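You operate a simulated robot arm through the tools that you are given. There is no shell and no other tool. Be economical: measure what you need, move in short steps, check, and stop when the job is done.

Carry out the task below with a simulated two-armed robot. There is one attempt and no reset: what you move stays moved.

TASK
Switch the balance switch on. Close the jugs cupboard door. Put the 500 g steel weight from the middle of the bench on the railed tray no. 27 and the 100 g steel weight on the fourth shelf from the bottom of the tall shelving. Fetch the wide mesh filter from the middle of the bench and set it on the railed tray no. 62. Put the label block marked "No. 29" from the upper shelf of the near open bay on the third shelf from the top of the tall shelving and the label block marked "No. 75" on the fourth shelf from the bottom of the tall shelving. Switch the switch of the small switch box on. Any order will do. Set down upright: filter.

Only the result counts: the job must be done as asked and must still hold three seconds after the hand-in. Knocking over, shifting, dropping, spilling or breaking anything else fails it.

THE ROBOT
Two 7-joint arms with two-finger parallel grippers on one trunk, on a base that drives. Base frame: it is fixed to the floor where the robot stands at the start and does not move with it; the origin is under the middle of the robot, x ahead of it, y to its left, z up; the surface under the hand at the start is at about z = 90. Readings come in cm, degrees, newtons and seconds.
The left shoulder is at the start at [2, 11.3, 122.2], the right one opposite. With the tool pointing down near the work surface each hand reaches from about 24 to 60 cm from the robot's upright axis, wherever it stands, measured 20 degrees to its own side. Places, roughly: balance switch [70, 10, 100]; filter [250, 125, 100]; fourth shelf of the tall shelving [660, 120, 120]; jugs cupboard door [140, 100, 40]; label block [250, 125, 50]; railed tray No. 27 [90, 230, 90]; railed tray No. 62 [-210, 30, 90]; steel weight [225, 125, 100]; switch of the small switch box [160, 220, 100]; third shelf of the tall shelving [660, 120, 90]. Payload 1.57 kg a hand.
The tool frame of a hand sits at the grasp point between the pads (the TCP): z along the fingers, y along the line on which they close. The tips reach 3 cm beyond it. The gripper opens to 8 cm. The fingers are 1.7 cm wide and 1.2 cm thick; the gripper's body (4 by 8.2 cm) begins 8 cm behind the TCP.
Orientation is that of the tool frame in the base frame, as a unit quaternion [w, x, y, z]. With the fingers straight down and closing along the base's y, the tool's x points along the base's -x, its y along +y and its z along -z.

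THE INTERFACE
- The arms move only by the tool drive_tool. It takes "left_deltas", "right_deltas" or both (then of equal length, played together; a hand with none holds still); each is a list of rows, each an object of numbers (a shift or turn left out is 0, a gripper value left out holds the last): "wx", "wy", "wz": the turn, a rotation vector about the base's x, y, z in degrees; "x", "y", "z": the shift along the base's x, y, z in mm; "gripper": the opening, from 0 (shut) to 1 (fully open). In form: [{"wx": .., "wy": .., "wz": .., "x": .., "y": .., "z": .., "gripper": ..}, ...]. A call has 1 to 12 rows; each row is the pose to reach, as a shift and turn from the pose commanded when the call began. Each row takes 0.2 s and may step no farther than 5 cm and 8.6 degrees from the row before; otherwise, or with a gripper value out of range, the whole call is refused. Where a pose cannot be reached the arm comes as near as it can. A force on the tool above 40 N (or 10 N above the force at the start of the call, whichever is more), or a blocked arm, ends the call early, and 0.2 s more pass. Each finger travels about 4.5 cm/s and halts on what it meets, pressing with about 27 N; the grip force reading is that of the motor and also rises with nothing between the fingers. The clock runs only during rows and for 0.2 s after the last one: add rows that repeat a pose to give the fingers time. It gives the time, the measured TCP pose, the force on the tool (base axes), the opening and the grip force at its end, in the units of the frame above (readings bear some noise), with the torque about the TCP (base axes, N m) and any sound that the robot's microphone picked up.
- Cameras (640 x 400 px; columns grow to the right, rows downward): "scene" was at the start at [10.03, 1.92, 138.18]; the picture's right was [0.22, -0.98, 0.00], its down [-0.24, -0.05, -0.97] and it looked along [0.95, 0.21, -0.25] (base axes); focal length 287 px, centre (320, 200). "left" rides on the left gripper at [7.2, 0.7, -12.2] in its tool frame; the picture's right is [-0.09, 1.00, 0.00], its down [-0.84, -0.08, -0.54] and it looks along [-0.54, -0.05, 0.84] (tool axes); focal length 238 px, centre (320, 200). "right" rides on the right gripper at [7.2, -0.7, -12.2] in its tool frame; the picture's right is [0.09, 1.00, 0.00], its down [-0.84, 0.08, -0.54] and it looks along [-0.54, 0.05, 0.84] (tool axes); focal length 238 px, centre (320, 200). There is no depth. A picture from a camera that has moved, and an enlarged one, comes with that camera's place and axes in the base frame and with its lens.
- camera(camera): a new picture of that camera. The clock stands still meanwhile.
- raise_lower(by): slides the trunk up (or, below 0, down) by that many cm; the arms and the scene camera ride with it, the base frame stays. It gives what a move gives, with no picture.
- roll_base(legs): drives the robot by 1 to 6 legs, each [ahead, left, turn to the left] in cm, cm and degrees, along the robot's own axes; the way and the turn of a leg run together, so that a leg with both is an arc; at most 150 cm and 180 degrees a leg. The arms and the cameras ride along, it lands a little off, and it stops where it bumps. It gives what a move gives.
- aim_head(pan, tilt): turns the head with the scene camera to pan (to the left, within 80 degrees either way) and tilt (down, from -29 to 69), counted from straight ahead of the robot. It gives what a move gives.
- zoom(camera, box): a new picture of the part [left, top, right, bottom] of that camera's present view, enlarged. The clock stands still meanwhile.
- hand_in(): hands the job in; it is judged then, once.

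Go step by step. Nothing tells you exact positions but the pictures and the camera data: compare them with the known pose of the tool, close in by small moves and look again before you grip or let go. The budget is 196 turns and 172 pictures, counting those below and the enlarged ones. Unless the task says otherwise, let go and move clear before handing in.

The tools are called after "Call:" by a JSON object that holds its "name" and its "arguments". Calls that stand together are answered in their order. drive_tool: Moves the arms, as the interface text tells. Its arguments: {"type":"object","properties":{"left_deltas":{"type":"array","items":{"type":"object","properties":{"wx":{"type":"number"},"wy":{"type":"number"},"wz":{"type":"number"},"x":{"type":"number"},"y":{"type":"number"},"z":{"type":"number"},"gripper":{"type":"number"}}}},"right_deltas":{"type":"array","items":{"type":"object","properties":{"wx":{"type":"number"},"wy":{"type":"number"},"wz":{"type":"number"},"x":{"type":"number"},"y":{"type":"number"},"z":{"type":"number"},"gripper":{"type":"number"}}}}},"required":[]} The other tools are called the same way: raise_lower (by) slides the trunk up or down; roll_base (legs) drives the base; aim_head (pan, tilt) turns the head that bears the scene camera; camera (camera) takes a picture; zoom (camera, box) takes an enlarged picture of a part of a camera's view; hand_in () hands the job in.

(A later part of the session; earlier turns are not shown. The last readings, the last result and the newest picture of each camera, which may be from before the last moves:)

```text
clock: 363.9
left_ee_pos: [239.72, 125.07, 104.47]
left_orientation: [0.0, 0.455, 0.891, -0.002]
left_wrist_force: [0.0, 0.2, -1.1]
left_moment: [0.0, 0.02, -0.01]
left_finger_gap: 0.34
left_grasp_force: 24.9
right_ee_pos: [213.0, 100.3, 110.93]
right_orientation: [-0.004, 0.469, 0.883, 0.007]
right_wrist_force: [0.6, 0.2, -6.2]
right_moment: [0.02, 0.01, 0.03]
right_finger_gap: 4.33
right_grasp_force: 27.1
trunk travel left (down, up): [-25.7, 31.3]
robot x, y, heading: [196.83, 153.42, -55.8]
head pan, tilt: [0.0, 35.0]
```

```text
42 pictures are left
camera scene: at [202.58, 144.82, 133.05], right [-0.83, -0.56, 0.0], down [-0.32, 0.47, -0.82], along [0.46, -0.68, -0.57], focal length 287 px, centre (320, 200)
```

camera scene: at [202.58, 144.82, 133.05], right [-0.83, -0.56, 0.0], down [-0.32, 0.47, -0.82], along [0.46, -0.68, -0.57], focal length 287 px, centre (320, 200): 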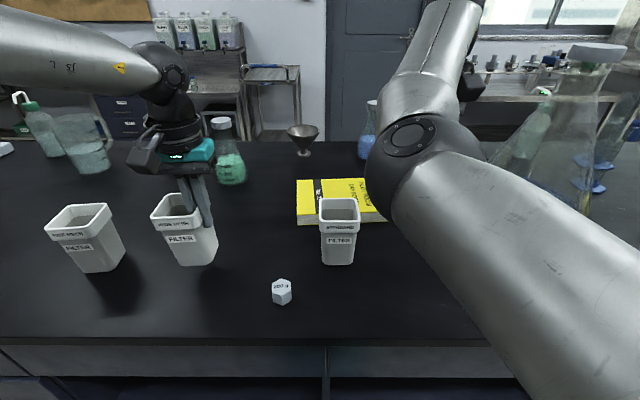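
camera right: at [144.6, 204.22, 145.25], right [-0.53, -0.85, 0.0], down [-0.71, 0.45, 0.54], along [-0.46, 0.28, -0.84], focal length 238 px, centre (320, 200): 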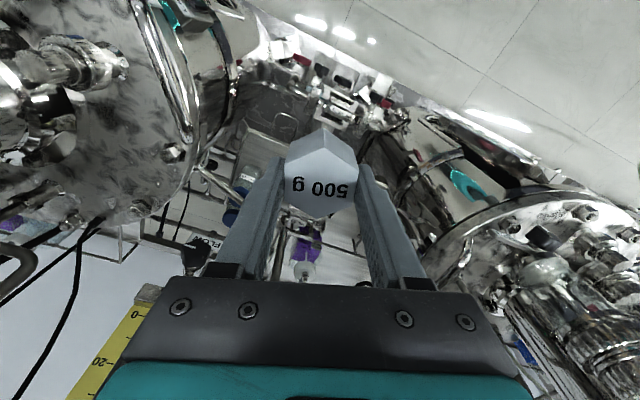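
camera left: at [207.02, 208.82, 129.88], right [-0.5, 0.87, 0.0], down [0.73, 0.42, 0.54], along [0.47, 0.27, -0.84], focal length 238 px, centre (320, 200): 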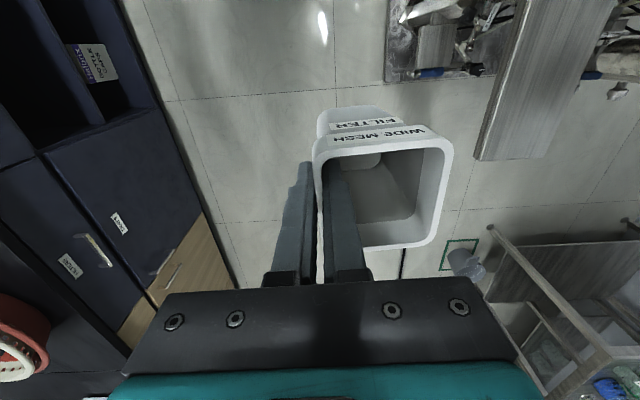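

Call:
{"name": "raise_lower", "arguments": {"by": -3.0}}

Call:
{"name": "drive_tool", "arguments": {"left_deltas": [{"z": -3}, {"z": -6}, {"z": -9}]}}

Call:
{"name": "drive_tool", "arguments": {"left_deltas": [{"gripper": 0.15}, {"gripper": 0.3}, {"gripper": 0.45}, {"gripper": 0.5}, {"gripper": 0.5}]}}

Call:
{"name": "camera", "arguments": {"camera": "left"}}

```text
clock: 364.6
left_ee_pos: [239.76, 125.08, 101.5]
left_orientation: [-0.001, 0.455, 0.891, -0.002]
left_wrist_force: [0.7, 0.0, -0.7]
left_moment: [0.01, 0.0, -0.05]
left_finger_gap: 0.35
left_grasp_force: 24.1
right_ee_pos: [212.91, 100.31, 107.9]
right_orientation: [-0.005, 0.47, 0.883, 0.007]
right_wrist_force: [0.1, -0.5, -5.5]
right_moment: [-0.01, -0.01, 0.01]
right_finger_gap: 4.35
right_grasp_force: 27.2
trunk travel left (down, up): [-22.7, 34.3]
robot x, y, heading: [197.06, 153.3, -55.8]
head pan, tilt: [0.0, 35.0]
```

```text
clock: 365.4
left_ee_pos: [239.54, 124.97, 100.91]
left_orientation: [0.003, 0.455, 0.89, -0.003]
left_wrist_force: [-1.6, -1.7, 19.1]
left_moment: [0.81, -0.57, 0.01]
left_finger_gap: 0.36
left_grasp_force: 24.4
right_ee_pos: [212.82, 100.23, 108.03]
right_orientation: [-0.005, 0.469, 0.883, 0.009]
right_wrist_force: [-0.1, 0.2, -4.9]
right_moment: [0.02, 0.01, 0.0]
right_finger_gap: 4.34
right_grasp_force: 27.0
trunk travel left (down, up): [-22.7, 34.3]
robot x, y, heading: [196.92, 152.87, -55.7]
head pan, tilt: [0.0, 35.0]
```

```text
clock: 366.6
left_ee_pos: [239.71, 125.15, 100.54]
left_orientation: [-0.001, 0.454, 0.891, -0.002]
left_wrist_force: [0.2, -0.3, 0.2]
left_moment: [-0.03, 0.0, -0.03]
left_finger_gap: 4.02
left_grasp_force: 0.1
right_ee_pos: [213.04, 100.17, 108.01]
right_orientation: [-0.005, 0.469, 0.883, 0.007]
right_wrist_force: [-1.1, 0.5, -4.3]
right_moment: [-0.01, 0.03, 0.01]
right_finger_gap: 4.35
right_grasp_force: 26.9
trunk travel left (down, up): [-22.7, 34.3]
robot x, y, heading: [197.22, 152.95, -55.7]
head pan, tilt: [0.0, 35.0]
```

```text
41 pictures are left
camera left: at [235.91, 131.39, 112.7], right [0.86, 0.51, 0.0], down [0.43, -0.72, 0.54], along [0.27, -0.47, -0.84], focal length 238 px, centre (320, 200)
```

left: 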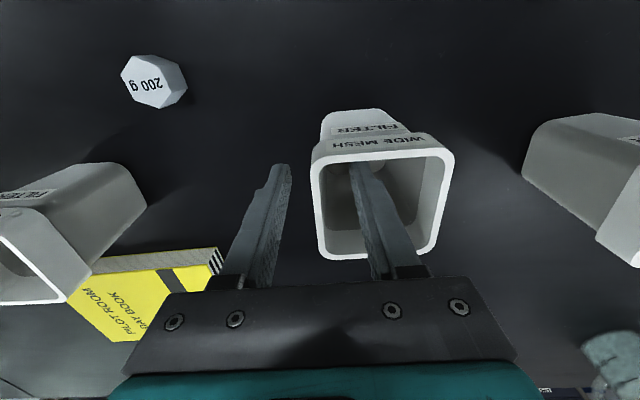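

Filter stands. Lift the left hand, back 8 cm, and put the weight down near the front.

Call:
{"name": "drive_tool", "arguments": {"left_deltas": [{"z": 45}, {"z": 90}, {"z": 135}, {"z": 180}, {"z": 225}]}}

Call:
{"name": "roll_base", "arguments": {"legs": [[-8, 0, 0]]}}

Call:
{"name": "raise_lower", "arguments": {"by": -13}}

Call:
{"name": "drive_tool", "arguments": {"right_deltas": [{"z": -3}, {"z": -6}, {"z": -9}, {"z": -12}]}}

```text
clock: 367.9
left_ee_pos: [239.34, 126.9, 122.37]
left_orientation: [0.001, 0.454, 0.891, -0.002]
left_wrist_force: [-0.2, -1.0, 0.4]
left_moment: [-0.04, 0.0, 0.01]
left_finger_gap: 4.0
left_grasp_force: 0.0
left hand out of reach, approached as far as the arm can: row 5
right_ee_pos: [212.94, 100.28, 108.05]
right_orientation: [-0.004, 0.47, 0.883, 0.008]
right_wrist_force: [-0.7, -0.4, -4.7]
right_moment: [-0.01, -0.01, 0.02]
right_finger_gap: 4.33
right_grasp_force: 27.3
trunk travel left (down, up): [-22.7, 34.3]
robot x, y, heading: [197.05, 152.89, -55.6]
head pan, tilt: [0.0, 35.0]
```

```text
clock: 368.9
left_ee_pos: [234.77, 133.5, 122.21]
left_orientation: [0.001, 0.455, 0.89, -0.003]
left_wrist_force: [-0.1, 0.6, 0.5]
left_moment: [0.0, -0.02, 0.0]
left_finger_gap: 4.01
left_grasp_force: 0.0
right_ee_pos: [208.34, 106.92, 108.02]
right_orientation: [-0.004, 0.47, 0.883, 0.007]
right_wrist_force: [-0.5, 0.7, -4.6]
right_moment: [-0.02, -0.04, 0.03]
right_finger_gap: 4.36
right_grasp_force: 26.6
trunk travel left (down, up): [-22.7, 34.3]
robot x, y, heading: [193.03, 159.47, -56.1]
head pan, tilt: [0.0, 35.0]
```

```text
clock: 370.5
left_ee_pos: [234.93, 133.38, 109.22]
left_orientation: [0.002, 0.455, 0.89, -0.002]
left_wrist_force: [0.2, 1.1, 0.9]
left_moment: [0.05, -0.01, 0.03]
left_finger_gap: 4.02
left_grasp_force: 0.1
right_ee_pos: [208.37, 106.72, 94.88]
right_orientation: [-0.006, 0.47, 0.882, 0.008]
right_wrist_force: [0.4, 0.2, -4.6]
right_moment: [-0.01, 0.03, -0.03]
right_finger_gap: 4.34
right_grasp_force: 26.8
trunk travel left (down, up): [-9.7, 47.3]
robot x, y, heading: [192.2, 159.35, -56.0]
head pan, tilt: [0.0, 35.0]
```

```text
clock: 371.5
left_ee_pos: [234.79, 133.43, 109.25]
left_orientation: [0.001, 0.454, 0.891, -0.002]
left_wrist_force: [0.9, -0.5, -0.1]
left_moment: [0.0, 0.02, 0.03]
left_finger_gap: 4.02
left_grasp_force: 0.2
right_ee_pos: [208.52, 106.28, 94.15]
right_orientation: [-0.002, 0.47, 0.883, 0.005]
right_wrist_force: [1.2, -1.4, 15.5]
right_moment: [-0.49, 0.11, 0.03]
right_finger_gap: 4.31
right_grasp_force: 26.8
right hand out of reach, approached as far as the arm can: row 1, 2, 3, 4
trunk travel left (down, up): [-9.7, 47.3]
robot x, y, heading: [192.76, 159.55, -56.1]
head pan, tilt: [0.0, 35.0]
```

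Contact; release, raise and pitch the right hand 50° forward for the regrip.

Call:
{"name": "drive_tool", "arguments": {"right_deltas": [{"gripper": 0.7}, {"gripper": 0.9}, {"gripper": 1}, {"gripper": 1}, {"gripper": 1}]}}

Call:
{"name": "raise_lower", "arguments": {"by": 18}}

Call:
{"name": "drive_tool", "arguments": {"right_deltas": [{"wx": -6.9, "wy": -4.7}, {"wx": -13.8, "wy": -9.3}, {"wx": -20.8, "wy": -14}, {"wx": -27.7, "wy": -18.7}, {"wx": -34.6, "wy": -23.3}, {"wx": -41.5, "wy": -28}, {"wx": -41.5, "wy": -28}]}}

Call:
{"name": "camera", "arguments": {"camera": "right"}}

```text
clock: 372.7
left_ee_pos: [234.92, 133.35, 109.26]
left_orientation: [0.001, 0.455, 0.891, -0.002]
left_wrist_force: [0.1, -0.5, 0.3]
left_moment: [-0.03, -0.03, 0.0]
left_finger_gap: 4.01
left_grasp_force: 0.0
right_ee_pos: [208.45, 106.31, 93.92]
right_orientation: [-0.005, 0.469, 0.883, 0.008]
right_wrist_force: [0.6, -0.1, 0.1]
right_moment: [0.01, 0.0, 0.02]
right_finger_gap: 8.03
right_grasp_force: 0.1
trunk travel left (down, up): [-9.7, 47.3]
robot x, y, heading: [192.35, 159.37, -56.0]
head pan, tilt: [0.0, 35.0]
```

```text
clock: 374.7
left_ee_pos: [234.87, 133.41, 127.3]
left_orientation: [0.0, 0.455, 0.891, -0.002]
left_wrist_force: [0.3, -0.5, 0.1]
left_moment: [-0.05, -0.01, 0.02]
left_finger_gap: 4.0
left_grasp_force: 0.0
right_ee_pos: [208.5, 106.31, 111.79]
right_orientation: [-0.005, 0.47, 0.883, 0.008]
right_wrist_force: [-0.3, -0.6, 0.5]
right_moment: [-0.01, -0.02, -0.02]
right_finger_gap: 8.01
right_grasp_force: 0.1
trunk travel left (down, up): [-27.7, 29.3]
robot x, y, heading: [192.82, 159.63, -55.8]
head pan, tilt: [0.0, 35.0]
```

```text
clock: 376.5
left_ee_pos: [234.97, 133.35, 127.26]
left_orientation: [0.0, 0.455, 0.89, -0.004]
left_wrist_force: [-0.6, 0.2, 0.2]
left_moment: [-0.03, 0.01, 0.02]
left_finger_gap: 4.01
left_grasp_force: 0.0
right_ee_pos: [207.25, 104.63, 116.55]
right_orientation: [0.401, 0.427, 0.779, -0.224]
right_wrist_force: [0.9, -0.5, -0.1]
right_moment: [0.0, -0.01, 0.01]
right_finger_gap: 8.0
right_grasp_force: 0.0
right hand out of reach, approached as far as the arm can: row 1, 2, 3
trunk travel left (down, up): [-27.7, 29.3]
robot x, y, heading: [192.44, 159.44, -55.8]
head pan, tilt: [0.0, 35.0]
stopped in row 7 (right hand): the arm was blocked; the commanded pose is now the measured one
```

```text
40 pictures are left
camera right: at [199.14, 116.13, 117.8], right [0.81, 0.58, -0.08], down [0.09, 0.01, 1.0], along [0.58, -0.82, -0.05], focal length 238 px, centre (320, 200)
```

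right: 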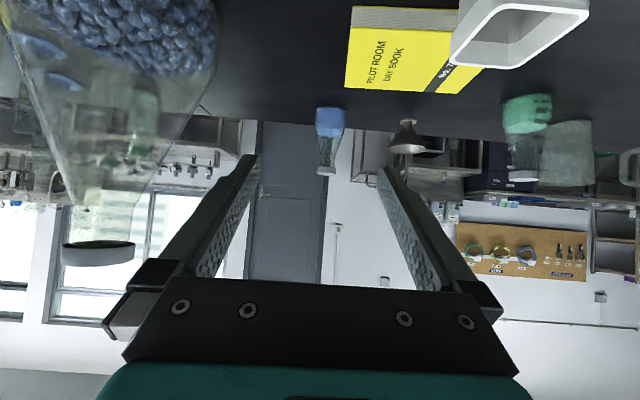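

The arm reported a block; check with the scene camera.

Call:
{"name": "camera", "arguments": {"camera": "scene"}}

```text
39 pictures are left
camera scene: at [198.07, 151.43, 135.05], right [-0.83, -0.56, 0.0], down [-0.32, 0.48, -0.82], along [0.46, -0.68, -0.57], focal length 287 px, centre (320, 200)
```

scene: 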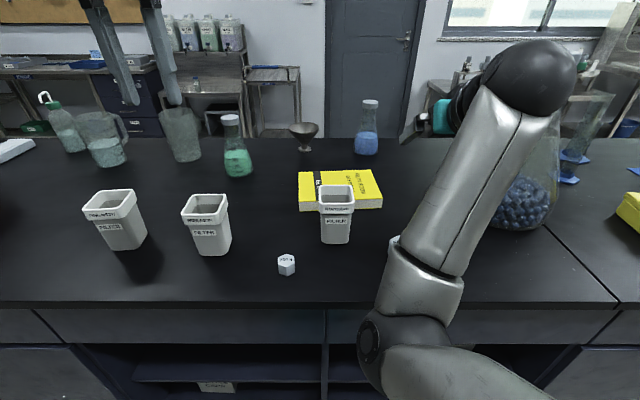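

Nothing is disturbed. I'll align by base (back 2.2, left 2.2), then lower the trunk onto the weight in two steps.

Call:
{"name": "roll_base", "arguments": {"legs": [[-2.2, 2.2, 0]]}}

Call:
{"name": "raise_lower", "arguments": {"by": -15}}

Call:
{"name": "camera", "arguments": {"camera": "right"}}

```text
clock: 377.3
left_ee_pos: [235.54, 136.52, 127.12]
left_orientation: [0.0, 0.455, 0.891, -0.003]
left_wrist_force: [-0.1, 0.5, -0.1]
left_moment: [-0.02, 0.01, -0.02]
left_finger_gap: 3.99
left_grasp_force: 0.1
right_ee_pos: [207.82, 107.94, 116.56]
right_orientation: [0.4, 0.426, 0.779, -0.224]
right_wrist_force: [-0.7, 0.4, 0.4]
right_moment: [-0.01, -0.03, 0.0]
right_finger_gap: 7.98
right_grasp_force: 0.0
trunk travel left (down, up): [-27.7, 29.3]
robot x, y, heading: [193.11, 162.89, -56.0]
head pan, tilt: [0.0, 35.0]
```

```text
clock: 379.1
left_ee_pos: [235.47, 136.52, 112.23]
left_orientation: [0.0, 0.455, 0.89, -0.003]
left_wrist_force: [-0.1, -0.7, -0.2]
left_moment: [0.0, 0.02, -0.02]
left_finger_gap: 3.97
left_grasp_force: 0.1
right_ee_pos: [207.67, 107.66, 101.58]
right_orientation: [0.4, 0.427, 0.78, -0.224]
right_wrist_force: [-0.5, -0.1, 0.0]
right_moment: [0.03, 0.03, -0.02]
right_finger_gap: 8.01
right_grasp_force: 0.1
trunk travel left (down, up): [-12.7, 44.3]
robot x, y, heading: [193.69, 162.86, -56.2]
head pan, tilt: [0.0, 35.0]
```

```text
38 pictures are left
camera right: at [199.63, 119.19, 102.78], right [0.81, 0.58, -0.08], down [0.1, 0.01, 1.0], along [0.57, -0.82, -0.05], focal length 238 px, centre (320, 200)
```

right: 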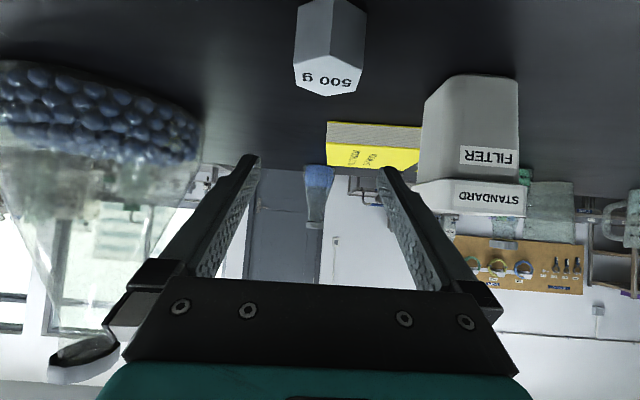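

Centred within 0.7 cm; correct that and lower 8.3 cm, then grip.

Call:
{"name": "roll_base", "arguments": {"legs": [[0, 0.7, 0]]}}

Call:
{"name": "raise_lower", "arguments": {"by": -8.3}}

Call:
{"name": "drive_tool", "arguments": {"right_deltas": [{"gripper": 0.6}, {"gripper": 0.4}, {"gripper": 0.3}, {"gripper": 0.3}, {"gripper": 0.3}, {"gripper": 0.3}]}}

Call:
{"name": "raise_lower", "arguments": {"by": 12}}

Call:
{"name": "camera", "arguments": {"camera": "right"}}

```text
clock: 379.8
left_ee_pos: [236.12, 136.84, 112.22]
left_orientation: [0.001, 0.456, 0.89, -0.003]
left_wrist_force: [-0.4, 0.0, 0.6]
left_moment: [-0.02, -0.04, 0.01]
left_finger_gap: 3.99
left_grasp_force: 0.1
right_ee_pos: [208.28, 108.18, 101.58]
right_orientation: [0.4, 0.427, 0.779, -0.224]
right_wrist_force: [0.0, -0.2, 0.4]
right_moment: [-0.01, -0.01, -0.01]
right_finger_gap: 8.0
right_grasp_force: 0.1
trunk travel left (down, up): [-12.7, 44.3]
robot x, y, heading: [193.97, 162.94, -56.0]
head pan, tilt: [0.0, 35.0]
```

```text
clock: 381.0
left_ee_pos: [236.03, 136.82, 103.85]
left_orientation: [0.0, 0.456, 0.89, -0.004]
left_wrist_force: [0.2, -0.3, 0.2]
left_moment: [0.0, -0.02, -0.02]
left_finger_gap: 3.99
left_grasp_force: 0.0
right_ee_pos: [208.29, 108.07, 93.24]
right_orientation: [0.4, 0.427, 0.779, -0.225]
right_wrist_force: [-0.4, 0.0, 0.2]
right_moment: [-0.02, -0.03, 0.02]
right_finger_gap: 8.01
right_grasp_force: 0.0
trunk travel left (down, up): [-4.4, 52.6]
robot x, y, heading: [193.82, 162.88, -56.0]
head pan, tilt: [0.0, 35.0]
```

```text
clock: 382.4
left_ee_pos: [236.07, 136.69, 103.97]
left_orientation: [0.001, 0.456, 0.89, -0.003]
left_wrist_force: [0.3, -0.1, 0.5]
left_moment: [0.01, 0.0, 0.02]
left_finger_gap: 3.99
left_grasp_force: 0.0
right_ee_pos: [208.23, 108.12, 93.08]
right_orientation: [0.4, 0.428, 0.779, -0.225]
right_wrist_force: [-2.3, -1.7, 0.9]
right_moment: [-0.01, -0.05, -0.02]
right_finger_gap: 4.37
right_grasp_force: 27.2
trunk travel left (down, up): [-4.4, 52.6]
robot x, y, heading: [194.06, 163.05, -56.0]
head pan, tilt: [0.0, 35.0]
```

```text
clock: 383.9
left_ee_pos: [235.95, 136.84, 115.79]
left_orientation: [0.0, 0.455, 0.89, -0.001]
left_wrist_force: [-0.1, -1.4, -0.5]
left_moment: [0.0, 0.0, 0.0]
left_finger_gap: 4.02
left_grasp_force: 0.1
right_ee_pos: [208.26, 108.13, 105.18]
right_orientation: [0.399, 0.428, 0.779, -0.225]
right_wrist_force: [-0.1, 0.0, -3.9]
right_moment: [0.04, 0.02, 0.01]
right_finger_gap: 4.31
right_grasp_force: 27.1
trunk travel left (down, up): [-16.4, 40.6]
robot x, y, heading: [193.81, 163.23, -56.1]
head pan, tilt: [0.0, 35.0]
```

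```text
37 pictures are left
camera right: at [200.21, 119.52, 106.42], right [0.81, 0.58, -0.08], down [0.1, 0.01, 1.0], along [0.57, -0.82, -0.05], focal length 238 px, centre (320, 200)
```

right: 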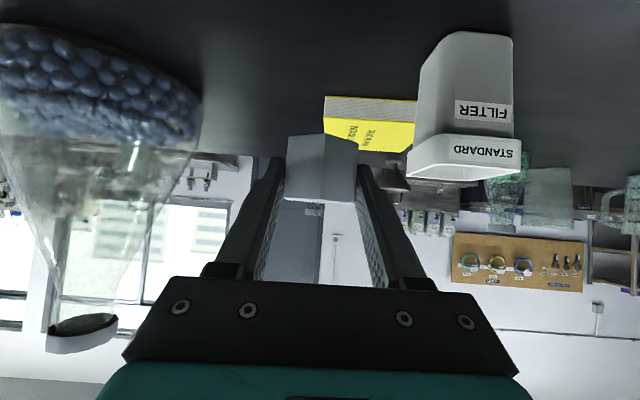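

The weight is held with a pitched hand. Raise, turn to the machines and inspect the tray zone from a clearer viewpoint.

Call:
{"name": "raise_lower", "arguments": {"by": 38}}

Call:
{"name": "roll_base", "arguments": {"legs": [[-4, 0, 0], [0, 0, 150], [0, 0, 30], [0, 22, 0]]}}

Call:
{"name": "aim_head", "arguments": {"pan": 0, "tilt": 32}}

Call:
{"name": "camera", "arguments": {"camera": "scene"}}

```text
clock: 387.6
left_ee_pos: [236.04, 136.82, 153.9]
left_orientation: [0.0, 0.456, 0.89, -0.001]
left_wrist_force: [1.2, -0.3, 0.2]
left_moment: [-0.04, 0.0, 0.02]
left_finger_gap: 4.02
left_grasp_force: 0.0
right_ee_pos: [208.18, 108.03, 143.18]
right_orientation: [0.398, 0.428, 0.779, -0.224]
right_wrist_force: [-0.2, -0.7, -4.2]
right_moment: [0.1, 0.07, 0.0]
right_finger_gap: 4.33
right_grasp_force: 27.0
trunk travel left (down, up): [-54.4, 2.6]
robot x, y, heading: [193.73, 163.44, -56.1]
head pan, tilt: [0.0, 35.0]
```

```text
clock: 397.2
left_ee_pos: [132.26, 184.43, 153.89]
left_orientation: [-0.002, 0.875, -0.484, 0.0]
left_wrist_force: [1.0, 0.4, 0.1]
left_moment: [0.03, -0.01, 0.01]
left_finger_gap: 3.99
left_grasp_force: 0.2
right_ee_pos: [161.8, 211.45, 143.22]
right_orientation: [-0.238, 0.765, -0.453, -0.391]
right_wrist_force: [-1.0, -0.5, -5.7]
right_moment: [-0.05, -0.03, 0.0]
right_finger_gap: 4.32
right_grasp_force: 27.1
trunk travel left (down, up): [-54.4, 2.6]
robot x, y, heading: [172.7, 155.63, 120.6]
head pan, tilt: [0.0, 35.0]
```

```text
clock: 397.9
left_ee_pos: [132.22, 184.51, 153.94]
left_orientation: [-0.002, 0.875, -0.484, -0.001]
left_wrist_force: [0.9, -0.3, -0.6]
left_moment: [-0.01, 0.0, 0.0]
left_finger_gap: 4.0
left_grasp_force: 0.1
right_ee_pos: [161.79, 211.47, 143.23]
right_orientation: [-0.238, 0.765, -0.453, -0.392]
right_wrist_force: [0.1, -0.9, -5.5]
right_moment: [-0.06, -0.01, 0.02]
right_finger_gap: 4.32
right_grasp_force: 26.8
trunk travel left (down, up): [-54.4, 2.6]
robot x, y, heading: [172.75, 155.52, 120.1]
head pan, tilt: [0.0, 32.0]
```

```text
36 pictures are left
camera scene: at [167.5, 164.02, 162.21], right [0.86, 0.51, 0.0], down [0.27, -0.46, -0.85], along [-0.43, 0.73, -0.53], focal length 287 px, centre (320, 200)
```

scene: 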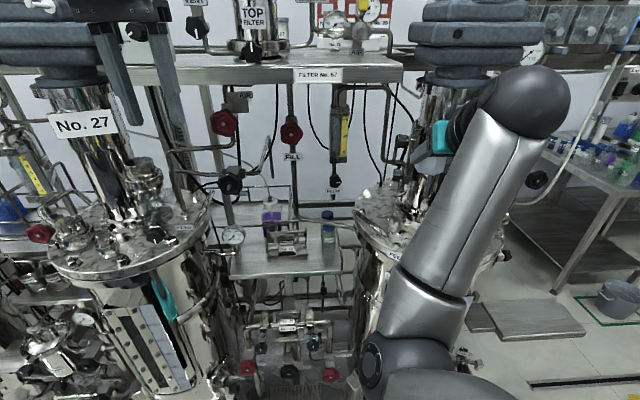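

Call:
{"name": "zoom", "arguments": {"camera": "scene", "box": [190, 165, 370, 285]}}

```text
3.33 times, centred on (280, 225) of scene
camera zoom: at [167.5, 164.02, 162.21], right [0.86, 0.51, 0.0], down [0.27, -0.46, -0.85], along [-0.43, 0.73, -0.53], focal length 956 px, centre (453, 117)
```

zoom: 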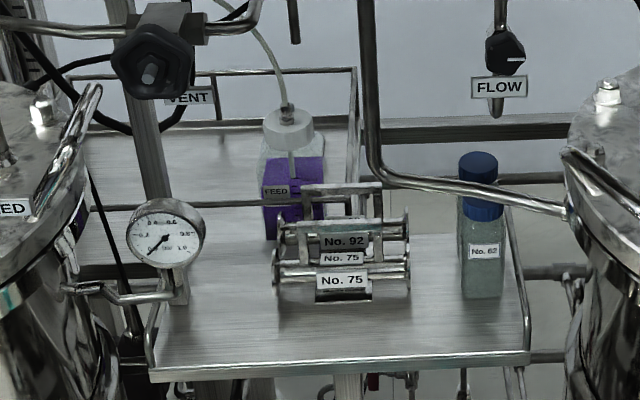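

Triangulation shows the tray's approach is cluttered (gauge, valve knob, feed bottle). I'll set the weight back on the bench for now and do the LIGHT switch first with the right hand.

Call:
{"name": "roll_base", "arguments": {"legs": [[0, -22, 0], [0, 0, -150], [0, 0, -26.2]]}}

```text
clock: 407.1
left_ee_pos: [232.74, 138.55, 153.97]
left_orientation: [0.0, 0.473, 0.881, -0.002]
left_wrist_force: [-0.2, 0.0, 0.3]
left_moment: [-0.03, -0.01, -0.01]
left_finger_gap: 3.99
left_grasp_force: 0.0
right_ee_pos: [203.98, 110.77, 143.22]
right_orientation: [0.395, 0.442, 0.771, -0.232]
right_wrist_force: [-0.5, -0.3, -5.0]
right_moment: [0.06, 0.05, -0.03]
right_finger_gap: 4.32
right_grasp_force: 27.4
trunk travel left (down, up): [-54.4, 2.6]
robot x, y, heading: [191.62, 166.75, -58.0]
head pan, tilt: [0.0, 32.0]
```

Call:
{"name": "roll_base", "arguments": {"legs": [[4, 0, 2.2]]}}

Call:
{"name": "raise_lower", "arguments": {"by": -40}}

Call:
{"name": "raise_lower", "arguments": {"by": -9.3}}

Call:
{"name": "drive_tool", "arguments": {"right_deltas": [{"z": -3}, {"z": -6}, {"z": -9}]}}

```text
clock: 408.0
left_ee_pos: [235.94, 136.87, 153.99]
left_orientation: [0.0, 0.454, 0.891, -0.002]
left_wrist_force: [0.0, -0.4, -0.1]
left_moment: [0.05, 0.02, 0.03]
left_finger_gap: 4.0
left_grasp_force: 0.0
right_ee_pos: [208.27, 107.94, 143.22]
right_orientation: [0.399, 0.427, 0.78, -0.225]
right_wrist_force: [0.5, -0.2, -4.2]
right_moment: [0.09, 0.02, 0.01]
right_finger_gap: 4.34
right_grasp_force: 27.8
trunk travel left (down, up): [-54.4, 2.6]
robot x, y, heading: [193.65, 163.27, -55.7]
head pan, tilt: [0.0, 32.0]
```

```text
clock: 411.8
left_ee_pos: [235.99, 136.92, 113.99]
left_orientation: [0.0, 0.456, 0.89, -0.002]
left_wrist_force: [-0.1, 0.2, 0.7]
left_moment: [-0.02, 0.01, 0.05]
left_finger_gap: 3.98
left_grasp_force: 0.0
right_ee_pos: [208.29, 108.14, 103.1]
right_orientation: [0.399, 0.427, 0.78, -0.225]
right_wrist_force: [-0.1, -0.4, -5.4]
right_moment: [0.1, 0.07, 0.01]
right_finger_gap: 4.34
right_grasp_force: 26.5
trunk travel left (down, up): [-14.4, 42.6]
robot x, y, heading: [193.52, 163.37, -55.8]
head pan, tilt: [0.0, 32.0]
```

```text
clock: 413.1
left_ee_pos: [235.92, 136.87, 104.65]
left_orientation: [0.0, 0.455, 0.891, -0.003]
left_wrist_force: [-0.9, -0.8, 0.5]
left_moment: [0.06, 0.04, 0.0]
left_finger_gap: 4.03
left_grasp_force: 0.0
right_ee_pos: [208.18, 108.03, 93.94]
right_orientation: [0.398, 0.427, 0.781, -0.223]
right_wrist_force: [-1.0, 0.4, -5.4]
right_moment: [0.09, 0.03, -0.01]
right_finger_gap: 4.34
right_grasp_force: 26.9
trunk travel left (down, up): [-5.1, 51.9]
robot x, y, heading: [193.61, 163.08, -55.8]
head pan, tilt: [0.0, 32.0]
```

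```text
clock: 413.9
left_ee_pos: [235.94, 136.96, 104.57]
left_orientation: [0.0, 0.455, 0.891, -0.002]
left_wrist_force: [1.0, -0.2, -0.3]
left_moment: [0.01, 0.02, 0.01]
left_finger_gap: 4.0
left_grasp_force: 0.1
right_ee_pos: [208.3, 108.04, 93.33]
right_orientation: [0.404, 0.426, 0.777, -0.227]
right_wrist_force: [0.8, -2.6, 5.5]
right_moment: [0.06, -0.21, -0.04]
right_finger_gap: 4.33
right_grasp_force: 26.9
trunk travel left (down, up): [-5.1, 51.9]
robot x, y, heading: [193.31, 163.22, -55.8]
head pan, tilt: [0.0, 32.0]
```

Call:
{"name": "drive_tool", "arguments": {"right_deltas": [{"gripper": 0.7}, {"gripper": 0.9}, {"gripper": 1}, {"gripper": 1}]}}

Call:
{"name": "raise_lower", "arguments": {"by": 22}}

Call:
{"name": "roll_base", "arguments": {"legs": [[-8, 0, 0], [0, 0, 150], [0, 0, 30]]}}

Call:
{"name": "drive_tool", "arguments": {"right_deltas": [{"wx": 6.6, "wy": 4.5, "gripper": 0}, {"wx": 13.2, "wy": 9}, {"wx": 16.5, "wy": 11.2}, {"wx": 16.5, "wy": 11.2}]}}

Call:
{"name": "camera", "arguments": {"camera": "right"}}

```text
clock: 414.9
left_ee_pos: [236.06, 136.84, 104.64]
left_orientation: [0.001, 0.455, 0.891, -0.003]
left_wrist_force: [-0.7, 0.4, 0.7]
left_moment: [0.01, -0.01, 0.01]
left_finger_gap: 4.01
left_grasp_force: 0.0
right_ee_pos: [208.31, 107.97, 93.04]
right_orientation: [0.4, 0.427, 0.779, -0.225]
right_wrist_force: [0.0, 0.6, 0.1]
right_moment: [0.04, -0.01, 0.02]
right_finger_gap: 7.98
right_grasp_force: 0.1
trunk travel left (down, up): [-5.1, 51.9]
robot x, y, heading: [193.68, 163.01, -55.8]
head pan, tilt: [0.0, 32.0]
```

```text
clock: 417.2
left_ee_pos: [236.1, 136.91, 126.63]
left_orientation: [0.001, 0.454, 0.891, -0.002]
left_wrist_force: [-1.7, 0.5, 0.3]
left_moment: [0.01, 0.01, 0.01]
left_finger_gap: 4.0
left_grasp_force: 0.2
right_ee_pos: [208.26, 108.09, 114.98]
right_orientation: [0.399, 0.427, 0.78, -0.225]
right_wrist_force: [-0.3, 0.2, 0.1]
right_moment: [0.0, 0.03, -0.04]
right_finger_gap: 7.98
right_grasp_force: 0.1
trunk travel left (down, up): [-27.1, 29.9]
robot x, y, heading: [193.96, 163.2, -55.9]
head pan, tilt: [0.0, 32.0]
```

```text
clock: 425.8
left_ee_pos: [149.89, 199.46, 126.82]
left_orientation: [-0.003, 0.869, -0.495, -0.002]
left_wrist_force: [0.6, -0.5, -0.8]
left_moment: [-0.02, -0.02, -0.01]
left_finger_gap: 3.98
left_grasp_force: 0.1
right_ee_pos: [181.97, 226.0, 114.98]
right_orientation: [-0.255, 0.75, -0.479, -0.379]
right_wrist_force: [21.6, -12.7, 5.2]
right_moment: [-0.1, 0.02, 0.45]
right_finger_gap: 6.67
right_grasp_force: 0.0
trunk travel left (down, up): [-27.1, 29.9]
robot x, y, heading: [189.17, 169.12, 118.9]
head pan, tilt: [0.0, 32.0]
stopped in leg 3: the force on the tool passed its limit at 49 N (the readings are from after the stop); the commanded pose is now the measured one
```

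```text
clock: 426.8
left_ee_pos: [149.52, 199.54, 126.66]
left_orientation: [-0.003, 0.869, -0.495, 0.0]
left_wrist_force: [-0.3, -0.1, 0.4]
left_moment: [-0.02, 0.01, 0.04]
left_finger_gap: 4.01
left_grasp_force: 0.1
right_ee_pos: [182.69, 227.09, 116.49]
right_orientation: [-0.334, 0.658, -0.437, -0.515]
right_wrist_force: [1.0, -0.3, 0.3]
right_moment: [0.01, 0.02, 0.02]
right_finger_gap: 0.0
right_grasp_force: 11.6
trunk travel left (down, up): [-27.1, 29.9]
robot x, y, heading: [188.91, 169.32, 119.0]
head pan, tilt: [0.0, 32.0]
```

```text
34 pictures are left
camera right: at [188.66, 214.76, 112.58], right [-0.91, -0.42, -0.08], down [0.06, -0.32, 0.95], along [-0.42, 0.85, 0.32], focal length 238 px, centre (320, 200)
```

right: 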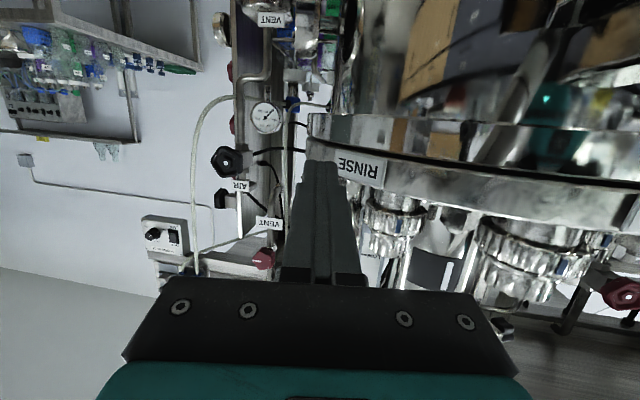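

The fingertip brushed vessel 26 while turning (stopped by force). Back off, square up, shift left toward the switch, and look.

Call:
{"name": "roll_base", "arguments": {"legs": [[-8, 0, 0], [0, 15, 5.5]]}}

Call:
{"name": "raise_lower", "arguments": {"by": -10}}

Call:
{"name": "camera", "arguments": {"camera": "right"}}

Call:
{"name": "camera", "arguments": {"camera": "scene"}}

```text
clock: 428.8
left_ee_pos: [137.57, 180.34, 126.65]
left_orientation: [-0.003, 0.893, -0.45, -0.001]
left_wrist_force: [-0.3, 0.1, 0.1]
left_moment: [0.03, -0.06, 0.01]
left_finger_gap: 3.98
left_grasp_force: 0.0
right_ee_pos: [167.78, 211.07, 115.86]
right_orientation: [-0.307, 0.685, -0.4, -0.525]
right_wrist_force: [0.5, -0.3, -0.7]
right_moment: [-0.04, 0.0, -0.03]
right_finger_gap: 0.01
right_grasp_force: 21.5
trunk travel left (down, up): [-27.1, 29.9]
robot x, y, heading: [180.39, 154.46, 124.9]
head pan, tilt: [0.0, 32.0]
```

```text
clock: 430.1
left_ee_pos: [137.77, 180.43, 116.7]
left_orientation: [-0.003, 0.893, -0.449, -0.001]
left_wrist_force: [0.1, 0.6, -0.5]
left_moment: [-0.01, -0.02, -0.01]
left_finger_gap: 4.01
left_grasp_force: 0.0
right_ee_pos: [167.95, 211.18, 106.0]
right_orientation: [-0.311, 0.685, -0.401, -0.523]
right_wrist_force: [0.5, -0.3, -0.6]
right_moment: [0.03, -0.03, 0.03]
right_finger_gap: 0.01
right_grasp_force: 20.8
trunk travel left (down, up): [-17.1, 39.9]
robot x, y, heading: [180.31, 154.65, 124.8]
head pan, tilt: [0.0, 32.0]
```

```text
33 pictures are left
camera right: at [175.26, 199.49, 102.15], right [-0.86, -0.51, -0.09], down [0.08, -0.31, 0.95], along [-0.51, 0.81, 0.3], focal length 238 px, centre (320, 200)
```

right: 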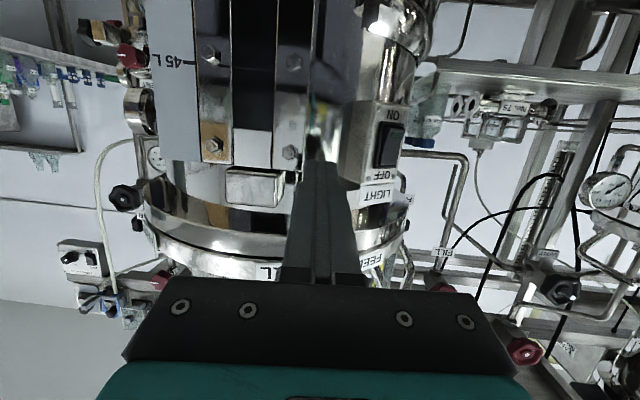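

```text
32 pictures are left
camera scene: at [174.53, 162.8, 124.92], right [0.82, 0.57, 0.0], down [0.3, -0.43, -0.85], along [-0.48, 0.7, -0.53], focal length 287 px, centre (320, 200)
```

scene: 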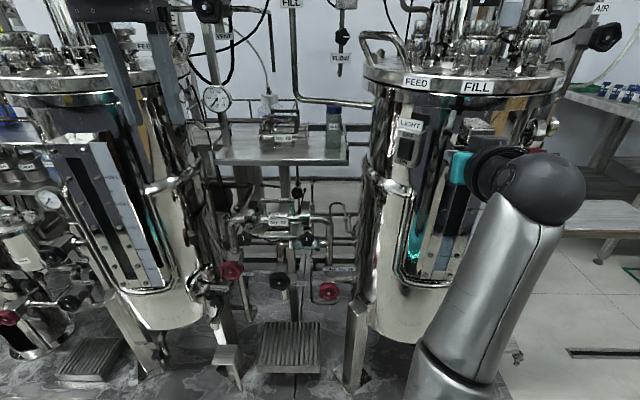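

The switch faces about 50° towards the near end, so I'll yaw the right hand −45° in place and check.

Call:
{"name": "roll_base", "arguments": {"legs": [[-10, 12, 0]]}}

Call:
{"name": "drive_tool", "arguments": {"right_deltas": [{"wz": -8}, {"wz": -16}, {"wz": -24}, {"wz": -32}, {"wz": -40}, {"wz": -45}, {"wz": -45}]}}

Call:
{"name": "camera", "arguments": {"camera": "right"}}

```text
clock: 431.5
left_ee_pos: [133.71, 165.49, 116.55]
left_orientation: [-0.003, 0.893, -0.45, 0.0]
left_wrist_force: [-0.4, 0.0, -0.4]
left_moment: [-0.03, 0.0, 0.0]
left_finger_gap: 4.01
left_grasp_force: 0.1
right_ee_pos: [164.12, 196.23, 105.88]
right_orientation: [-0.311, 0.685, -0.401, -0.523]
right_wrist_force: [-0.1, 0.6, 0.5]
right_moment: [-0.03, 0.0, -0.02]
right_finger_gap: 0.01
right_grasp_force: 21.9
trunk travel left (down, up): [-17.1, 39.9]
robot x, y, heading: [176.05, 139.56, 124.9]
head pan, tilt: [0.0, 32.0]
```

```text
clock: 433.3
left_ee_pos: [133.75, 165.51, 116.73]
left_orientation: [-0.003, 0.893, -0.449, -0.001]
left_wrist_force: [0.4, 0.2, 0.7]
left_moment: [-0.03, -0.02, 0.0]
left_finger_gap: 4.03
left_grasp_force: 0.1
right_ee_pos: [168.12, 198.24, 106.37]
right_orientation: [0.538, -0.456, 0.62, 0.344]
right_wrist_force: [-0.4, 0.0, 0.1]
right_moment: [0.03, 0.0, -0.01]
right_finger_gap: 0.0
right_grasp_force: 21.1
trunk travel left (down, up): [-17.1, 39.9]
robot x, y, heading: [176.51, 139.39, 124.7]
head pan, tilt: [0.0, 32.0]
stopped in row 7 (right hand): the arm was blocked; the commanded pose is now the measured one
```

```text
31 pictures are left
camera right: at [164.31, 185.35, 101.65], right [-0.93, 0.33, -0.15], down [-0.26, -0.31, 0.92], along [0.25, 0.89, 0.37], focal length 238 px, centre (320, 200)
```

right: 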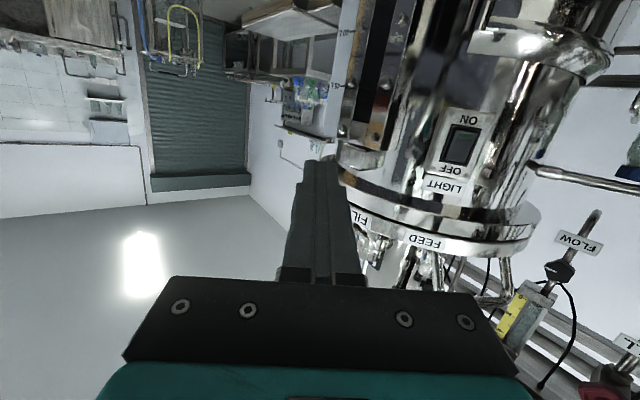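

Triangulated rocker centre ≈[157.9, 216.1, 103.6], ON half below it. Move base so that the closed fingertips are 2 cm in front of the ON half.

Call:
{"name": "raise_lower", "arguments": {"by": -3.4}}

Call:
{"name": "roll_base", "arguments": {"legs": [[17, 2.3, 0]]}}

Call:
{"name": "camera", "arguments": {"camera": "right"}}

```text
clock: 434.1
left_ee_pos: [133.79, 165.49, 113.23]
left_orientation: [-0.003, 0.894, -0.449, 0.0]
left_wrist_force: [-0.8, -0.7, 0.3]
left_moment: [-0.01, 0.01, -0.01]
left_finger_gap: 4.01
left_grasp_force: 0.0
right_ee_pos: [167.94, 198.33, 102.87]
right_orientation: [0.537, -0.457, 0.62, 0.344]
right_wrist_force: [-0.4, 0.6, -0.7]
right_moment: [0.02, 0.0, 0.02]
right_finger_gap: 0.01
right_grasp_force: 20.9
trunk travel left (down, up): [-13.7, 43.3]
robot x, y, heading: [176.59, 139.64, 124.9]
head pan, tilt: [0.0, 32.0]
```

```text
clock: 435.6
left_ee_pos: [122.38, 178.49, 113.25]
left_orientation: [-0.003, 0.892, -0.453, 0.0]
left_wrist_force: [0.1, -0.3, -0.8]
left_moment: [-0.01, -0.05, 0.02]
left_finger_gap: 4.0
left_grasp_force: 0.0
right_ee_pos: [156.61, 211.04, 102.84]
right_orientation: [0.539, -0.456, 0.621, 0.342]
right_wrist_force: [-0.4, 0.1, 0.5]
right_moment: [0.05, 0.01, -0.03]
right_finger_gap: 0.01
right_grasp_force: 21.0
trunk travel left (down, up): [-13.7, 43.3]
robot x, y, heading: [164.85, 152.1, 124.2]
head pan, tilt: [0.0, 32.0]
```

```text
30 pictures are left
camera right: at [152.91, 198.12, 98.16], right [-0.93, 0.33, -0.16], down [-0.26, -0.3, 0.92], along [0.26, 0.89, 0.37], focal length 238 px, centre (320, 200)
```

right: 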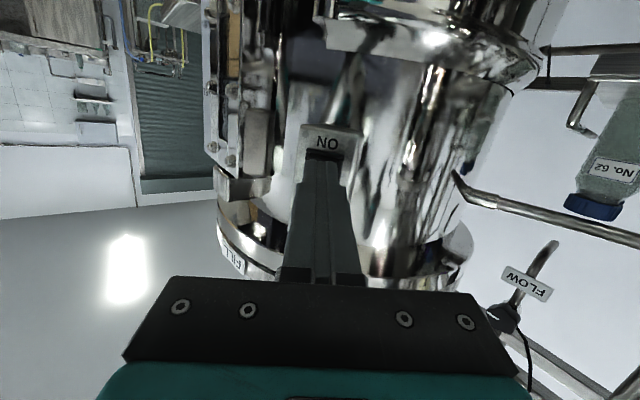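

Aligned on the ON half. Push forward in small steps.

Call:
{"name": "drive_tool", "arguments": {"right_deltas": [{"x": 3, "y": 8}, {"x": 5, "y": 14}, {"x": 7, "y": 19}, {"x": 9, "y": 24}, {"x": 11, "y": 29}, {"x": 13, "y": 34}]}}

```text
clock: 436.4
left_ee_pos: [122.29, 178.17, 113.22]
left_orientation: [-0.005, 0.891, -0.453, -0.002]
left_wrist_force: [-0.3, 0.8, 0.2]
left_moment: [0.0, -0.01, 0.0]
left_finger_gap: 4.01
left_grasp_force: 0.1
right_ee_pos: [157.0, 212.05, 102.77]
right_orientation: [0.535, -0.458, 0.623, 0.341]
right_wrist_force: [-0.5, -20.2, 1.0]
right_moment: [0.06, 0.02, 0.04]
right_finger_gap: 0.0
right_grasp_force: 21.2
trunk travel left (down, up): [-13.7, 43.3]
robot x, y, heading: [164.98, 152.29, 124.5]
head pan, tilt: [0.0, 32.0]
heard: click
stopped in row 4 (right hand): the force on the tool passed its limit at 47 N (the readings are from after the stop); the commanded pose is now the measured one
```

Click heard. Back off and check the switch.

Call:
{"name": "drive_tool", "arguments": {"right_deltas": [{"x": -10, "y": -28}, {"x": -22, "y": -60}, {"x": -34, "y": -92}]}}

Call:
{"name": "roll_base", "arguments": {"legs": [[-10, 0, 0]]}}

Call:
{"name": "zoom", "arguments": {"camera": "right", "box": [270, 60, 470, 200]}}

```text
clock: 437.2
left_ee_pos: [122.23, 178.43, 113.3]
left_orientation: [-0.003, 0.892, -0.453, -0.001]
left_wrist_force: [0.6, -0.1, 0.5]
left_moment: [-0.01, 0.04, -0.03]
left_finger_gap: 3.98
left_grasp_force: 0.1
right_ee_pos: [158.31, 206.62, 104.9]
right_orientation: [0.596, -0.415, 0.606, 0.326]
right_wrist_force: [-0.5, -0.2, 0.6]
right_moment: [0.02, -0.01, 0.04]
right_finger_gap: 0.0
right_grasp_force: 21.8
trunk travel left (down, up): [-13.7, 43.3]
robot x, y, heading: [164.43, 152.36, 124.6]
head pan, tilt: [0.0, 32.0]
stopped in row 3 (right hand): the arm was blocked; the commanded pose is now the measured one
```

```text
clock: 438.4
left_ee_pos: [128.07, 170.0, 113.14]
left_orientation: [-0.004, 0.891, -0.453, -0.001]
left_wrist_force: [-0.1, 0.2, -0.2]
left_moment: [0.05, 0.02, -0.03]
left_finger_gap: 4.01
left_grasp_force: 0.1
right_ee_pos: [164.06, 198.19, 105.06]
right_orientation: [0.596, -0.413, 0.607, 0.326]
right_wrist_force: [0.0, -0.5, 0.1]
right_moment: [0.02, -0.01, -0.03]
right_finger_gap: 0.01
right_grasp_force: 21.6
trunk travel left (down, up): [-13.7, 43.3]
robot x, y, heading: [170.27, 143.75, 124.5]
head pan, tilt: [0.0, 32.0]
```

```text
2.86 times, centred on (370, 130) of right
camera zoom: at [159.48, 186.14, 98.94], right [-0.88, 0.43, -0.19], down [-0.36, -0.35, 0.86], along [0.31, 0.83, 0.47], focal length 681 px, centre (177, 400)
```

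zoom: 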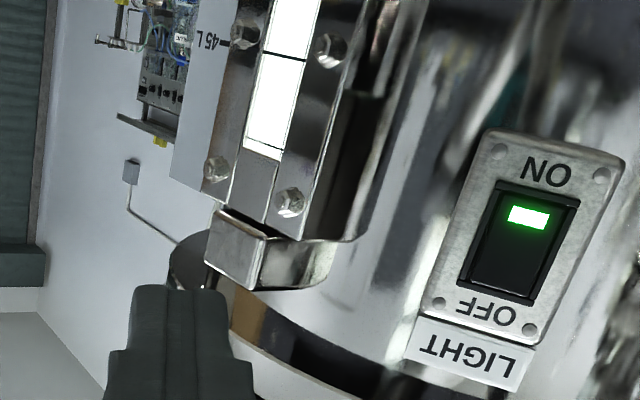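

LIGHT is on. Now go and look at tray 62 at the other end: turn to face back along the aisle and drive.

Call:
{"name": "roll_base", "arguments": {"legs": [[0, 0, 90], [0, 8, 0], [130, 0, 0], [130, 0, 0], [40, 0, 0]]}}

Call:
{"name": "aim_head", "arguments": {"pan": -35, "tilt": 15}}

Call:
{"name": "camera", "arguments": {"camera": "scene"}}

```text
clock: 457.6
left_ee_pos: [-83.09, -88.55, 113.27]
left_orientation: [-0.001, 0.941, 0.34, -0.002]
left_wrist_force: [0.4, 0.1, 0.0]
left_moment: [-0.02, -0.02, -0.02]
left_finger_gap: 3.98
left_grasp_force: 0.0
right_ee_pos: [-113.35, -54.11, 104.99]
right_orientation: [-0.169, 0.726, -0.112, -0.657]
right_wrist_force: [-0.6, 0.2, -1.0]
right_moment: [0.0, 0.0, 0.01]
right_finger_gap: 0.0
right_grasp_force: 20.9
trunk travel left (down, up): [-13.7, 43.3]
robot x, y, heading: [-59.73, -44.49, -142.1]
head pan, tilt: [0.0, 32.0]
```

```text
clock: 458.6
left_ee_pos: [-83.17, -88.38, 113.36]
left_orientation: [-0.002, 0.94, 0.34, -0.002]
left_wrist_force: [1.0, -0.6, 1.0]
left_moment: [-0.01, -0.02, -0.02]
left_finger_gap: 4.0
left_grasp_force: 0.0
right_ee_pos: [-113.31, -54.1, 105.09]
right_orientation: [-0.169, 0.725, -0.113, -0.658]
right_wrist_force: [0.6, -0.3, 0.0]
right_moment: [-0.02, 0.04, 0.01]
right_finger_gap: 0.0
right_grasp_force: 20.8
trunk travel left (down, up): [-13.7, 43.3]
robot x, y, heading: [-59.52, -44.54, -141.9]
head pan, tilt: [-35.0, 15.0]
```

```text
28 pictures are left
camera scene: at [-69.96, -45.57, 124.24], right [-0.05, 1.0, 0.0], down [0.26, 0.01, -0.97], along [-0.96, -0.05, -0.26], focal length 287 px, centre (320, 200)
```

scene: 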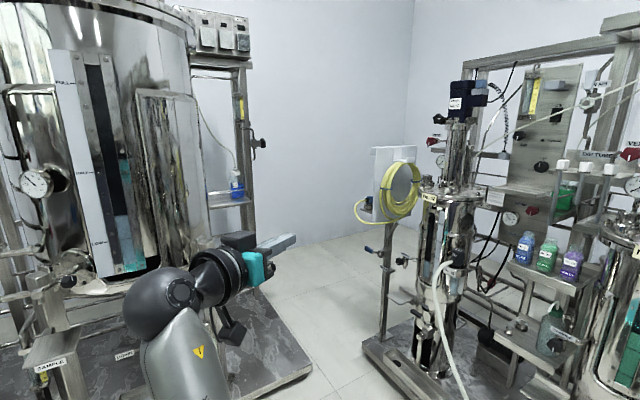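

Call:
{"name": "zoom", "arguments": {"camera": "scene", "box": [420, 130, 640, 300]}}

```text
2.35 times, centred on (530, 215) of scene
camera zoom: at [-69.96, -45.57, 124.24], right [-0.05, 1.0, 0.0], down [0.26, 0.01, -0.97], along [-0.96, -0.05, -0.26], focal length 675 px, centre (-174, 165)
```

zoom: 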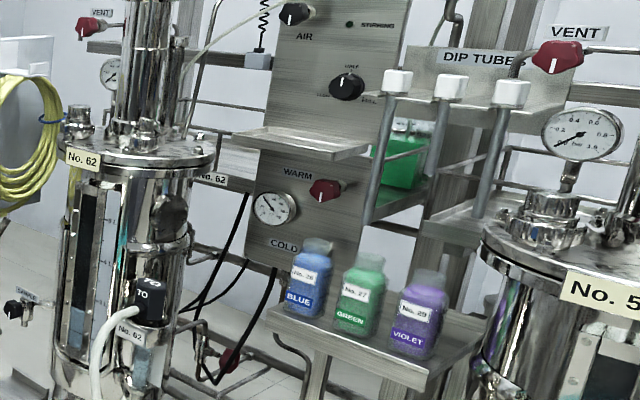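

Trays carry their vessel's number (a plate "62" is on the tray behind vessel 62). I'll take a frontal look at tray 62.

Call:
{"name": "roll_base", "arguments": {"legs": [[75, 14, -2.5], [0, 0, -90]]}}

Call:
{"name": "raise_lower", "arguments": {"by": 38}}

Call:
{"name": "aim_head", "arguments": {"pan": 0, "tilt": 28}}

Call:
{"name": "camera", "arguments": {"camera": "scene"}}

```text
clock: 462.0
left_ee_pos: [-127.62, -135.52, 113.13]
left_orientation: [-0.002, 0.945, 0.326, -0.004]
left_wrist_force: [0.1, 0.3, -0.5]
left_moment: [0.0, 0.01, -0.02]
left_finger_gap: 4.01
left_grasp_force: 0.1
right_ee_pos: [-156.35, -99.94, 104.98]
right_orientation: [-0.186, 0.725, -0.132, -0.65]
right_wrist_force: [10.5, 3.2, -2.7]
right_moment: [0.08, 0.35, 0.87]
right_finger_gap: 0.0
right_grasp_force: 20.7
trunk travel left (down, up): [-13.7, 43.3]
robot x, y, heading: [-103.44, -92.7, -143.6]
head pan, tilt: [-35.0, 15.0]
stopped in leg 1: the force on the tool passed its limit at 168 N (the readings are from after the stop); the commanded pose is now the measured one
```

```text
clock: 463.1
left_ee_pos: [-127.7, -135.64, 119.2]
left_orientation: [-0.001, 0.946, 0.326, -0.002]
left_wrist_force: [1.1, 0.9, -0.6]
left_moment: [-0.02, -0.01, 0.0]
left_finger_gap: 3.97
left_grasp_force: 0.1
right_ee_pos: [-156.43, -99.89, 110.94]
right_orientation: [-0.186, 0.725, -0.133, -0.65]
right_wrist_force: [5.5, 3.3, 3.6]
right_moment: [-0.29, -0.04, 0.48]
right_finger_gap: 0.0
right_grasp_force: 21.5
trunk travel left (down, up): [-19.6, 37.4]
robot x, y, heading: [-103.03, -92.62, -143.9]
head pan, tilt: [-35.0, 15.0]
stopped: the force on the tool passed its limit at 44 N (the readings are from after the stop); the commanded pose is now the measured one
```

```text
clock: 464.1
left_ee_pos: [-127.69, -135.5, 119.14]
left_orientation: [0.0, 0.945, 0.326, -0.002]
left_wrist_force: [-0.4, 0.0, -0.1]
left_moment: [-0.02, 0.02, 0.0]
left_finger_gap: 4.0
left_grasp_force: 0.1
right_ee_pos: [-156.46, -99.88, 110.92]
right_orientation: [-0.188, 0.725, -0.133, -0.649]
right_wrist_force: [6.7, 4.0, 3.3]
right_moment: [-0.46, -0.08, 0.67]
right_finger_gap: 0.0
right_grasp_force: 21.1
trunk travel left (down, up): [-19.6, 37.4]
robot x, y, heading: [-102.92, -92.47, -143.6]
head pan, tilt: [0.0, 28.0]
```

```text
26 pictures are left
camera scene: at [-111.24, -98.35, 128.09], right [-0.59, 0.81, 0.0], down [0.38, 0.28, -0.88], along [-0.71, -0.52, -0.47], focal length 287 px, centre (320, 200)
```

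scene: 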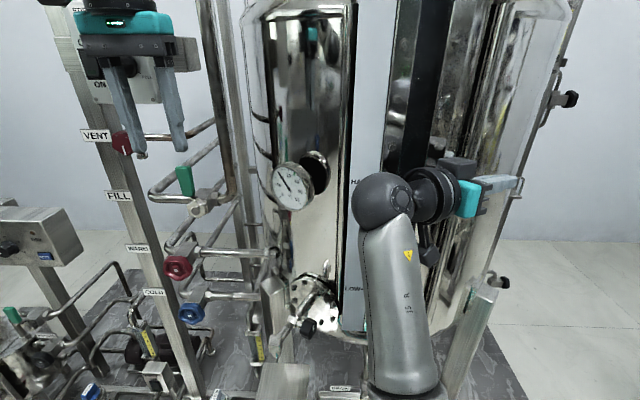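

I misjudged and touched the big tank at the aisle's end. Back off the way I came.

Call:
{"name": "roll_base", "arguments": {"legs": [[-45, 0, 0], [0, -32, 0]]}}

Call:
{"name": "camera", "arguments": {"camera": "scene"}}

```text
clock: 468.5
left_ee_pos: [-111.86, -83.28, 119.03]
left_orientation: [-0.002, 0.944, 0.33, -0.002]
left_wrist_force: [0.5, 0.0, 0.4]
left_moment: [-0.02, -0.01, -0.02]
left_finger_gap: 4.03
left_grasp_force: 0.0
right_ee_pos: [-140.92, -47.97, 110.76]
right_orientation: [-0.185, 0.726, -0.129, -0.65]
right_wrist_force: [-0.7, -0.3, -0.1]
right_moment: [-0.01, -0.01, 0.05]
right_finger_gap: 0.0
right_grasp_force: 21.1
trunk travel left (down, up): [-19.6, 37.4]
robot x, y, heading: [-87.59, -40.02, -143.1]
head pan, tilt: [0.0, 28.0]
```

```text
25 pictures are left
camera scene: at [-95.7, -46.04, 128.08], right [-0.6, 0.8, 0.0], down [0.38, 0.28, -0.88], along [-0.71, -0.53, -0.47], focal length 287 px, centre (320, 200)
```

scene: 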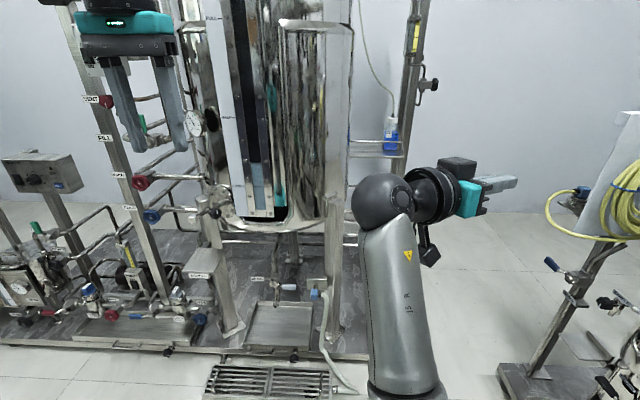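

Key insight: the side wall is ~130 cm behind the skids, so the railed trays face a rear aisle I can enter beyond the skid's end (l≈305–380). I'll go back to mid-bench, fetch weight and filter, and deliver both from behind.

Call:
{"name": "roll_base", "arguments": {"legs": [[-130, 0, 0], [-130, 0, 0], [-66, 0, 0], [0, 0, 87.5]]}}

```text
clock: 488.1
left_ee_pos: [212.76, 132.34, 119.09]
left_orientation: [0.0, 0.467, 0.884, -0.003]
left_wrist_force: [0.3, 0.6, -0.9]
left_moment: [0.0, -0.02, -0.01]
left_finger_gap: 4.03
left_grasp_force: 0.1
right_ee_pos: [175.34, 105.8, 110.84]
right_orientation: [0.308, 0.619, 0.401, -0.601]
right_wrist_force: [-0.2, 0.0, 0.0]
right_moment: [-0.01, -0.02, 0.0]
right_finger_gap: 0.0
right_grasp_force: 21.5
trunk travel left (down, up): [-19.6, 37.4]
robot x, y, heading: [170.99, 159.66, -57.1]
head pan, tilt: [0.0, 28.0]
```

Re-orient the right hand to the earlier pitched pose.

Call:
{"name": "drive_tool", "arguments": {"right_deltas": [{"wx": 4, "wy": -0.6, "wz": 7.3, "x": 11, "y": 2, "gripper": 0}, {"wx": 8, "wy": -1.2, "wz": 14.6, "x": 22, "y": 4}, {"wx": 11.9, "wy": -1.7, "wz": 21.9, "x": 33, "y": 6, "gripper": 1}, {"wx": 15.9, "wy": -2.3, "wz": 29.3, "x": 44, "y": 8}, {"wx": 19.9, "wy": -2.9, "wz": 36.6, "x": 55, "y": 6}, {"wx": 23.9, "wy": -3.5, "wz": 43.9, "x": 66, "y": 4}, {"wx": 27.8, "wy": -4, "wz": 51.2, "x": 78, "y": 0}, {"wx": 31.8, "wy": -4.6, "wz": 58.5, "x": 90, "y": 0}, {"wx": 31.8, "wy": -4.6, "wz": 58.5, "x": 90, "y": 0}]}}

```text
clock: 488.9
left_ee_pos: [212.76, 132.29, 119.06]
left_orientation: [0.001, 0.466, 0.885, -0.003]
left_wrist_force: [0.2, 1.3, 0.4]
left_moment: [0.01, -0.03, -0.02]
left_finger_gap: 3.99
left_grasp_force: 0.1
right_ee_pos: [174.59, 104.47, 111.41]
right_orientation: [0.323, 0.558, 0.534, -0.548]
right_wrist_force: [-0.8, -0.1, 0.2]
right_moment: [0.0, 0.0, -0.03]
right_finger_gap: 3.29
right_grasp_force: 0.3
trunk travel left (down, up): [-19.6, 37.4]
robot x, y, heading: [170.97, 159.93, -57.2]
head pan, tilt: [0.0, 28.0]
stopped in row 4 (right hand): the arm was blocked; the commanded pose is now the measured one
```

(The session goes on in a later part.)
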